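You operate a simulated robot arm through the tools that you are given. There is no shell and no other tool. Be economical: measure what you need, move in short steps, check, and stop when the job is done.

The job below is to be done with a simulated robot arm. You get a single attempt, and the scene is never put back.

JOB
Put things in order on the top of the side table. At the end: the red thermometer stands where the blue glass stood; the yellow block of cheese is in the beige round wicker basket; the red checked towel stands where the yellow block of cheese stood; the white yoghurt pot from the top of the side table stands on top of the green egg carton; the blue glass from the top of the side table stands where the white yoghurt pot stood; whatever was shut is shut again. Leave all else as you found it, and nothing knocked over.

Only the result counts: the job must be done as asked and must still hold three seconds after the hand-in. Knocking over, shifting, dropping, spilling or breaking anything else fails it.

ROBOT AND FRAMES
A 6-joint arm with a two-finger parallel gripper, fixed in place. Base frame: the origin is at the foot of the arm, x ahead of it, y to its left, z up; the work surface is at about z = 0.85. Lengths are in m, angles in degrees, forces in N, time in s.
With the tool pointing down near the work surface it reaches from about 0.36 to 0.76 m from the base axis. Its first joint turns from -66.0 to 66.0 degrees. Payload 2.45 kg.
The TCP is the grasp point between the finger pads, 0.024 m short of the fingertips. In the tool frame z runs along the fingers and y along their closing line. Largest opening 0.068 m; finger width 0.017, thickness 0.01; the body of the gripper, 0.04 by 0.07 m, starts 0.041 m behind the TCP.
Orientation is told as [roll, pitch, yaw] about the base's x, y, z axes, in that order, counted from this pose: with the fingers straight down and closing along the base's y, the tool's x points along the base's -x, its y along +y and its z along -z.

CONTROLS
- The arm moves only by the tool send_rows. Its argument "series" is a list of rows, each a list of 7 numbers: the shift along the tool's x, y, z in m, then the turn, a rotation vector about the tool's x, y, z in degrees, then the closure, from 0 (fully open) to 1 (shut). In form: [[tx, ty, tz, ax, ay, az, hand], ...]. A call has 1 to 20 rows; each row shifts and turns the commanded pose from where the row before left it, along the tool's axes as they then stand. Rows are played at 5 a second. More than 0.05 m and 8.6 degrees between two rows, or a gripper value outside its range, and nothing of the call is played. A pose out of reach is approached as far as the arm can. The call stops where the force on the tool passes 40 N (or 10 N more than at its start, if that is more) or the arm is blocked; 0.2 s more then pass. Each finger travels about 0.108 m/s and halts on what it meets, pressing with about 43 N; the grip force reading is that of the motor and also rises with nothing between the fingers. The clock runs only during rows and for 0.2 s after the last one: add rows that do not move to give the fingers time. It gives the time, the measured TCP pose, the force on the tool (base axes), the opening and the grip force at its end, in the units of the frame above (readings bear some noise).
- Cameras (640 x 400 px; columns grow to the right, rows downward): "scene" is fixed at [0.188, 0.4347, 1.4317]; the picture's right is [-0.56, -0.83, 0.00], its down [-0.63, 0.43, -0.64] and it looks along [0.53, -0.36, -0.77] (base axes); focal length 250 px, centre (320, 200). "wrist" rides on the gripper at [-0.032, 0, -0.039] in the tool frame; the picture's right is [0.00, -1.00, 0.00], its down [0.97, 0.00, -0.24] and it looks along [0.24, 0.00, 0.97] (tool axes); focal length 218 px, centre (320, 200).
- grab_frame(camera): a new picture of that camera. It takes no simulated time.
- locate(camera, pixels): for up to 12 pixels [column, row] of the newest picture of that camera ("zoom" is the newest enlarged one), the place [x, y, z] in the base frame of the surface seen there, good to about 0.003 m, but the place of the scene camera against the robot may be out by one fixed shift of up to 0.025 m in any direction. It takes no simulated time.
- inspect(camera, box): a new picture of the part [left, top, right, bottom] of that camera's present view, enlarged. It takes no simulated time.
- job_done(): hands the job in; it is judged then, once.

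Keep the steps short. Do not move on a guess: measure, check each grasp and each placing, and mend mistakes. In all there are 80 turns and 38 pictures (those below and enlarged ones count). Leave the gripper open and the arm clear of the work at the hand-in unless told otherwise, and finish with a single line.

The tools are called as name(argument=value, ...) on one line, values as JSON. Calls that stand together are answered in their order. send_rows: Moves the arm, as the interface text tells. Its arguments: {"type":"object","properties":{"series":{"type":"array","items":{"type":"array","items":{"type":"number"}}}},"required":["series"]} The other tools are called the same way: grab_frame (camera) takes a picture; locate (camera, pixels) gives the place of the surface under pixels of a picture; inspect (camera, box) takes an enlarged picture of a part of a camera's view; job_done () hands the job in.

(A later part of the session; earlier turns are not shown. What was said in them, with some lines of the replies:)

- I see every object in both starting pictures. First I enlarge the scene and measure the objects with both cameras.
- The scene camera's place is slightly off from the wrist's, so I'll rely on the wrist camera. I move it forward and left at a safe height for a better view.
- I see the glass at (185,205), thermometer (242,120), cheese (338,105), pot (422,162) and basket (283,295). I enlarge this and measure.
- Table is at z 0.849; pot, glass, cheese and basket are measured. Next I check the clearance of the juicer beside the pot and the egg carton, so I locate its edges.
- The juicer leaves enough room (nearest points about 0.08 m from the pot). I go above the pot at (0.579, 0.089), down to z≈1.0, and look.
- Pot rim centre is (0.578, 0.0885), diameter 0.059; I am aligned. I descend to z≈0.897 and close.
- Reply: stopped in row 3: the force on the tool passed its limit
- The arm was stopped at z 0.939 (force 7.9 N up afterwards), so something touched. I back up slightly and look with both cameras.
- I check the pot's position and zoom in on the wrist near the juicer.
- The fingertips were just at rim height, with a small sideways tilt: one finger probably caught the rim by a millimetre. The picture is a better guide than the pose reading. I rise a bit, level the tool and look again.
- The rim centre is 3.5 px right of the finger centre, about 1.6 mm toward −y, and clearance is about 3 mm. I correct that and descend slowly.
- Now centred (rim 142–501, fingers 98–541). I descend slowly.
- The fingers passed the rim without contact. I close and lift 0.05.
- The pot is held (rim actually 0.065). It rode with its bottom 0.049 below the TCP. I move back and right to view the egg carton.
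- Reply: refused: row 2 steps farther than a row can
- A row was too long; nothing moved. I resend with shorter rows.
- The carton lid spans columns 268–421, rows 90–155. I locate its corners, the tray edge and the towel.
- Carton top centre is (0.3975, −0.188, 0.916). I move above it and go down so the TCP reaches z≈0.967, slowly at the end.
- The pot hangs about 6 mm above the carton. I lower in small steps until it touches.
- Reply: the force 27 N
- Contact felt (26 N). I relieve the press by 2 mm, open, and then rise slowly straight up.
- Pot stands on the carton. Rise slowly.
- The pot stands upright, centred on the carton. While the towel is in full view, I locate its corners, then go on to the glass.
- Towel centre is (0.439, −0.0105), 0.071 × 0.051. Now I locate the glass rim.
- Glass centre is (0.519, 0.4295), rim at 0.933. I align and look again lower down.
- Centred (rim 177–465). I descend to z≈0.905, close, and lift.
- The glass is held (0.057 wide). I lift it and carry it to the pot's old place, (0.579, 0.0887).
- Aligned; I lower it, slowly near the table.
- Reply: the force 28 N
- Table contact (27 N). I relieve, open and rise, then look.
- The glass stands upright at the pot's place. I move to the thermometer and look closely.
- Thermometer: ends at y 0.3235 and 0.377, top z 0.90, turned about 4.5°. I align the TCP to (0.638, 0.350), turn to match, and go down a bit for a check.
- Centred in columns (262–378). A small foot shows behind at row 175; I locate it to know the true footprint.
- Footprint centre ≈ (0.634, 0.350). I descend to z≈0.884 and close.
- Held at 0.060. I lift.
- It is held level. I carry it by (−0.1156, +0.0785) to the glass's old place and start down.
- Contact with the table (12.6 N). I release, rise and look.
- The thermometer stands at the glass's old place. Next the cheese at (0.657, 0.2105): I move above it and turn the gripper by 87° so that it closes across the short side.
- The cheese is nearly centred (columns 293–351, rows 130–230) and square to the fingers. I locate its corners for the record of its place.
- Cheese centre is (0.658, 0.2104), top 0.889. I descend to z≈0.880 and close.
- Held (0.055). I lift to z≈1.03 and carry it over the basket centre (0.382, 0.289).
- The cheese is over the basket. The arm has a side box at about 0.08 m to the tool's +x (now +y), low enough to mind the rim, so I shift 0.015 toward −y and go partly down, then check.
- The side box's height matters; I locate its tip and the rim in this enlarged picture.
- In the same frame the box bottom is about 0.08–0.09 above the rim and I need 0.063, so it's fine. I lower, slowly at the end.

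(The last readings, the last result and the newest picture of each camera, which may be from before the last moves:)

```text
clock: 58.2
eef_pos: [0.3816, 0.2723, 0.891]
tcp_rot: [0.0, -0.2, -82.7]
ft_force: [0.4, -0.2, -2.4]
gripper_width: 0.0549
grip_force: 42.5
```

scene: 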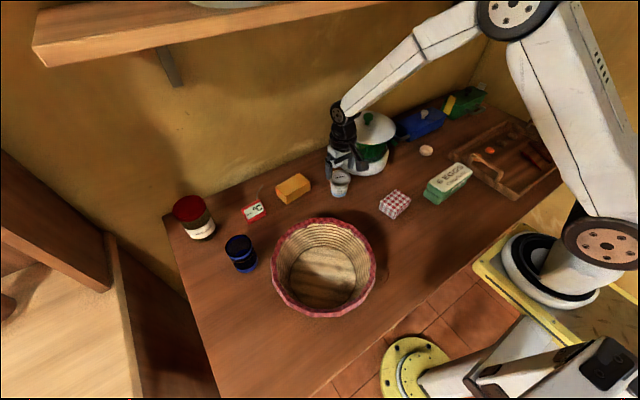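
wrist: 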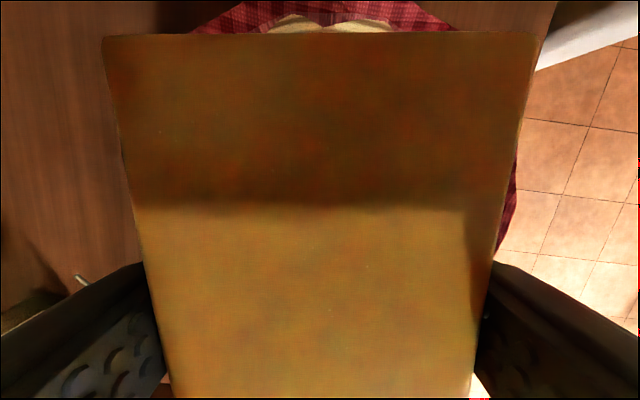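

send_rows(series=[[0, 0, 0.002, 0, 0, 0, 0.5], [0, 0, 0.0015, 0, 0, 0, 0.5], [0, 0, 0.0015, 0, 0, 0, 0.5], [0, 0, 0, 0, 0, 0, 0.5]])

```text
clock: 59.2
eef_pos: [0.3804, 0.2731, 0.8857]
tcp_rot: [-0.1, -0.1, -82.7]
ft_force: [0.2, 0.0, -2.1]
gripper_width: 0.0545
grip_force: 42.9
```

send_rows(series=[[0, 0, 0.0015, 0, 0, 0, 0.5], [0, 0, 0.0015, 0, 0, 0, 0.5], [0, 0, 0.001, 0, 0, 0, 0.5], [0, 0, 0, 0, 0, 0, 0.5]])

```text
clock: 59.9
eef_pos: [0.3814, 0.2732, 0.8865]
tcp_rot: [0.0, -0.2, -82.6]
ft_force: [-3.9, -3.6, 12.8]
gripper_width: 0.0548
grip_force: 42.7
stopped in row 3: the force on the tool passed its limit (the readings are from after the stop); the commanded pose is now the measured one
```

Contact with the basket floor. I open and rise straight out, then look.

send_rows(series=[[0, 0, -0.001, 0, 0, 0, 0.5], [0, 0, 0, 0, 0, 0, 0.2], [0, 0, 0, 0, 0, 0, 0.05], [0, 0, 0, 0, 0, 0, 0], [0, 0, -0.01, 0, 0, 0, 0], [0, 0, -0.03, 0, 0, 0, 0], [0, 0, -0.04, 0, 0, 0, 0], [0, 0, -0.05, 0, 0, 0, 0], [0, 0, -0.05, 0, 0, 0, 0], [0, 0, 0, 0, 0, 0, 0]])

grab_frame(camera="wrist")

```text
clock: 62.1
eef_pos: [0.3821, 0.2732, 1.068]
tcp_rot: [0.1, -0.2, -82.7]
ft_force: [0.9, -0.3, -0.5]
gripper_width: 0.0678
grip_force: 0.1
```

```text
10 pictures are left
```

wrist: 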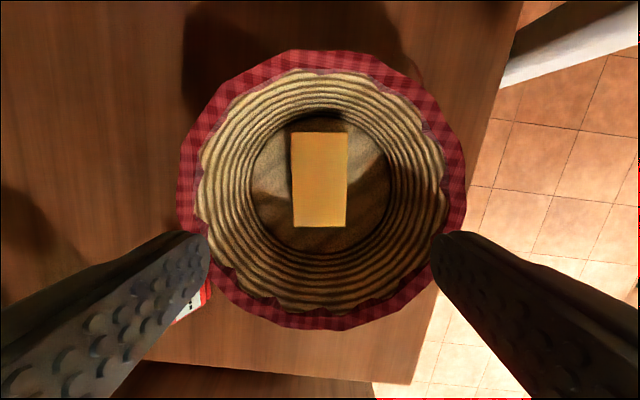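

The cheese lies flat in the basket. I now go above the towel (0.439, −0.0105), turned to its 9.4°, and look.

send_rows(series=[[-0.0412, 0.003, 0, 0, 0, 0, 0], [-0.0412, 0.003, 0, 0, 0, 0, 0], [-0.0412, 0.003, 0, 0, 0, 0, 0], [-0.0412, 0.003, 0, 0, 0, 0, 0], [-0.0412, 0.003, 0, 0, 0, 0, 0], [-0.0412, 0.003, 0, 0, 0, 0, 0], [-0.0412, 0.003, 0, 0, 0, 0, 0], [0, 0, 0, 0, 0, -2.1, 0], [0, 0, 0.04, 0, 0, 0, 0], [0, 0, 0.03, 0, 0, 0, 0], [0, 0, 0, 0, 0, 0, 0], [0, 0, 0, 0, 0, 0, 0]])

grab_frame(camera="wrist")

```text
clock: 64.7
eef_pos: [0.4396, -0.0118, 0.9968]
tcp_rot: [0.0, -0.2, -80.6]
ft_force: [-0.6, -0.6, -0.1]
gripper_width: 0.0678
grip_force: 0.0
```

```text
9 pictures are left
```

wrist: 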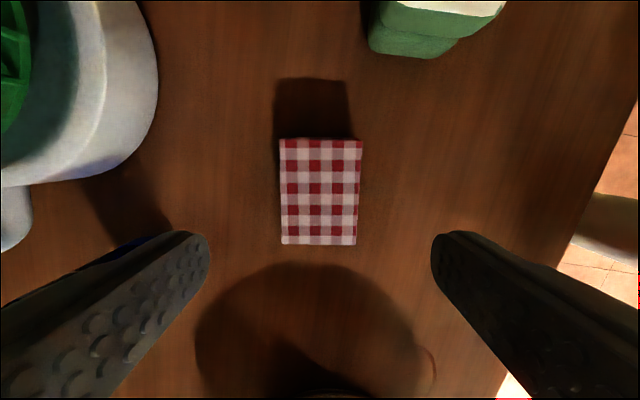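

Perfectly centred (columns 281–361, rows 138–245). I descend to z≈0.879 and close.

send_rows(series=[[0, 0, 0.04, 0, 0, 0, 0], [0, 0, 0.04, 0, 0, 0, 0], [0, 0, 0.02, 0, 0, 0, 0], [0, 0, 0.01, 0, 0, 0, 0], [0, 0, 0.008, 0, 0, 0, 0], [0, 0, 0, 0, 0, 0, 0], [0, 0, 0, 0, 0, 0, 0.2], [0, 0, 0, 0, 0, 0, 0.5], [0, 0, 0, 0, 0, 0, 0.5], [0, 0, 0, 0, 0, 0, 0.5]])

```text
clock: 66.9
eef_pos: [0.4388, -0.0122, 0.8783]
tcp_rot: [0.0, -0.2, -80.6]
ft_force: [-0.1, 0.0, 0.7]
gripper_width: 0.0574
grip_force: 42.7
```

Held (0.057). I lift and carry it to the cheese's old place (0.658, 0.2104), turning 2° to match.

send_rows(series=[[0, 0, -0.03, 0, 0, 0, 0.5], [0, 0, -0.04, 0, 0, 0, 0.5], [0, 0, -0.04, 0, 0, 0, 0.5], [0, 0, -0.04, 0, 0, 0, 0.5], [0.0395, 0.0065, 0, 0, 0, 0, 0.5], [0.0395, 0.0065, 0, 0, 0, 0, 0.5], [0.0395, 0.0065, 0, 0, 0, 0, 0.5], [0.01093, 0.03885, 0, 0, 0, 0, 0.5], [0.01093, 0.03885, 0, 0, 0, 0, 0.5], [0.01093, 0.03885, 0, 0, 0, 0, 0.5], [0.01093, 0.03885, 0, 0, 0, 0, 0.5], [0.01093, 0.03885, 0, 0, 0, 0, 0.5], [0.01093, 0.03885, 0, 0, 0, 0, 0.5], [0, 0, 0, 0, 0, 2.1, 0.5], [0, 0, 0, 0, 0, 0, 0.5], [0, 0, 0, 0, 0, 0, 0.5]])

grab_frame(camera="wrist")

```text
clock: 70.3
eef_pos: [0.6595, 0.2141, 1.0282]
tcp_rot: [0.0, -0.1, -82.7]
ft_force: [-0.2, -0.3, -0.9]
gripper_width: 0.057
grip_force: 42.8
```

```text
8 pictures are left
```

wrist: 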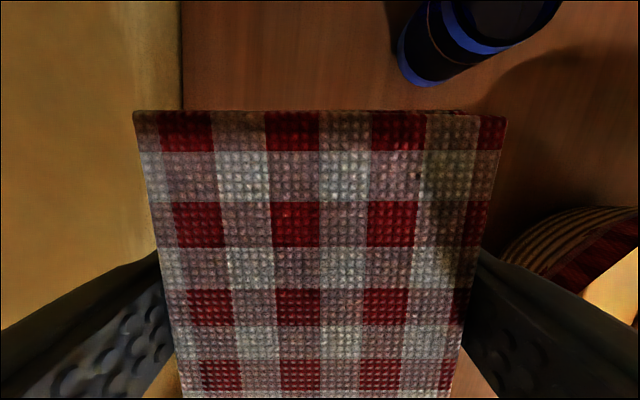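

Towel held level. I correct about 3 mm in y and lower.

send_rows(series=[[-0.003, -0.001, 0.04, 0, 0, 0, 0.5], [0, 0, 0.04, 0, 0, 0, 0.5], [0, 0, 0.04, 0, 0, 0, 0.5], [0, 0, 0.015, 0, 0, 0, 0.5], [0, 0, 0.008, 0, 0, 0, 0.5], [0, 0, 0.003, 0, 0, 0, 0.5], [0, 0, 0, 0, 0, 0, 0.5]])

```text
clock: 71.9
eef_pos: [0.6582, 0.2098, 0.8828]
tcp_rot: [0.0, -0.1, -82.7]
ft_force: [0.3, -0.3, -0.7]
gripper_width: 0.0575
grip_force: 43.2
```

send_rows(series=[[0, 0, 0.0015, 0, 0, 0, 0.5], [0, 0, 0.0015, 0, 0, 0, 0.5], [0, 0, 0.001, 0, 0, 0, 0.5], [0, 0, 0.001, 0, 0, 0, 0.5], [0, 0, 0, 0, 0, 0, 0.5]])

```text
clock: 73.1
eef_pos: [0.6584, 0.2098, 0.8778]
tcp_rot: [0.2, -0.1, -82.7]
ft_force: [-2.7, -0.9, 7.6]
gripper_width: 0.0571
grip_force: 43.5
```

Table contact (7.6 N). I open and rise, then back away to see all.

send_rows(series=[[0, 0, 0, 0, 0, 0, 0.2], [0, 0, 0, 0, 0, 0, 0.05], [0, 0, 0, 0, 0, 0, 0], [0, 0, 0, 0, 0, 0, 0], [0, 0, -0.01, 0, 0, 0, 0], [0, 0, -0.03, 0, 0, 0, 0], [0, 0, -0.04, 0, 0, 0, 0], [0, 0, -0.05, 0, 0, 0, 0], [0, 0, -0.05, 0, 0, 0, 0], [0, 0, -0.05, 0, 0, 0, 0], [0, -0.045, -0.02, 0, 0, 0, 0], [0, -0.045, -0.02, 0, 0, 0, 0], [0, -0.045, -0.02, 0, 0, 0, 0], [0, -0.045, 0, 0, 0, 0, 0], [0, 0, 0, 0, 0, 0, 0]])

grab_frame(camera="scene")

grab_frame(camera="wrist")

```text
clock: 76.3
eef_pos: [0.4802, 0.1877, 1.1679]
tcp_rot: [0.0, -0.2, -82.6]
ft_force: [-0.1, 0.6, 0.0]
gripper_width: 0.068
grip_force: 0.0
```

```text
7 pictures are left
```

scene: 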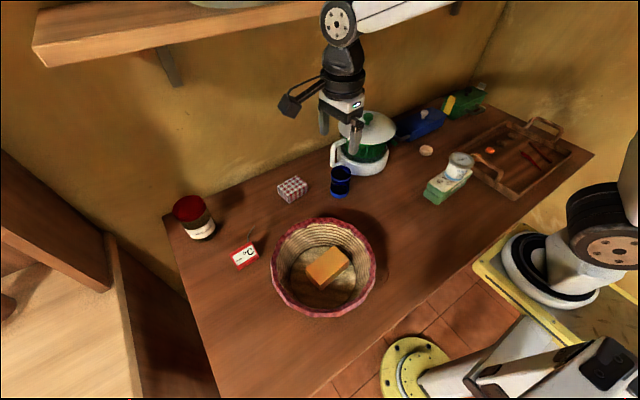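

```text
6 pictures are left
```

wrist: 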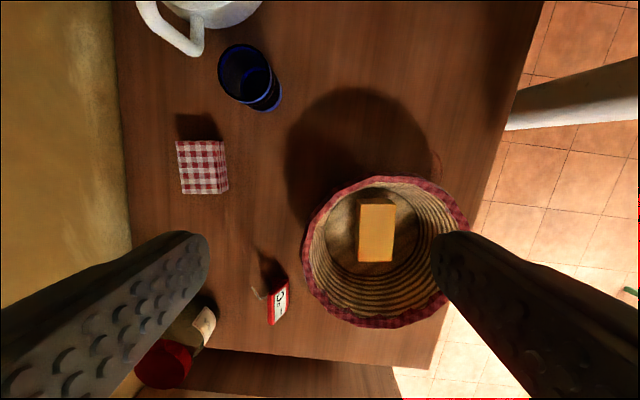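

Everything appears in place and upright. One last position check of thermometer, towel and glass.

locate(camera="wrist", pixels=[[178, 143], [216, 141], [222, 192], [183, 194], [220, 70], [265, 65], [243, 45], [245, 100], [288, 284], [270, 324], [285, 318], [275, 300]])

```text
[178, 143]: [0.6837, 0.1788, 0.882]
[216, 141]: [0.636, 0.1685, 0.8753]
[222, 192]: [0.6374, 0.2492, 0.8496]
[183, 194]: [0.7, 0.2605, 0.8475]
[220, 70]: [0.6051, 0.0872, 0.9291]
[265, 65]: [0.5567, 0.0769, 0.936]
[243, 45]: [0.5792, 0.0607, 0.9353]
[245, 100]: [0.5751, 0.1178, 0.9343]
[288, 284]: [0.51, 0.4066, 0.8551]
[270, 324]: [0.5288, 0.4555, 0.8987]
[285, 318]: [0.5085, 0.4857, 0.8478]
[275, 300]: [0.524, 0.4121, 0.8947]
```

All places agree with the targets, the gripper is open and the arm is clear. I hand in.

job_done()

```text
The job is handed in.
```

The job is handed in: all five things are where you asked, upright, and nothing else was knocked over or visibly shifted.
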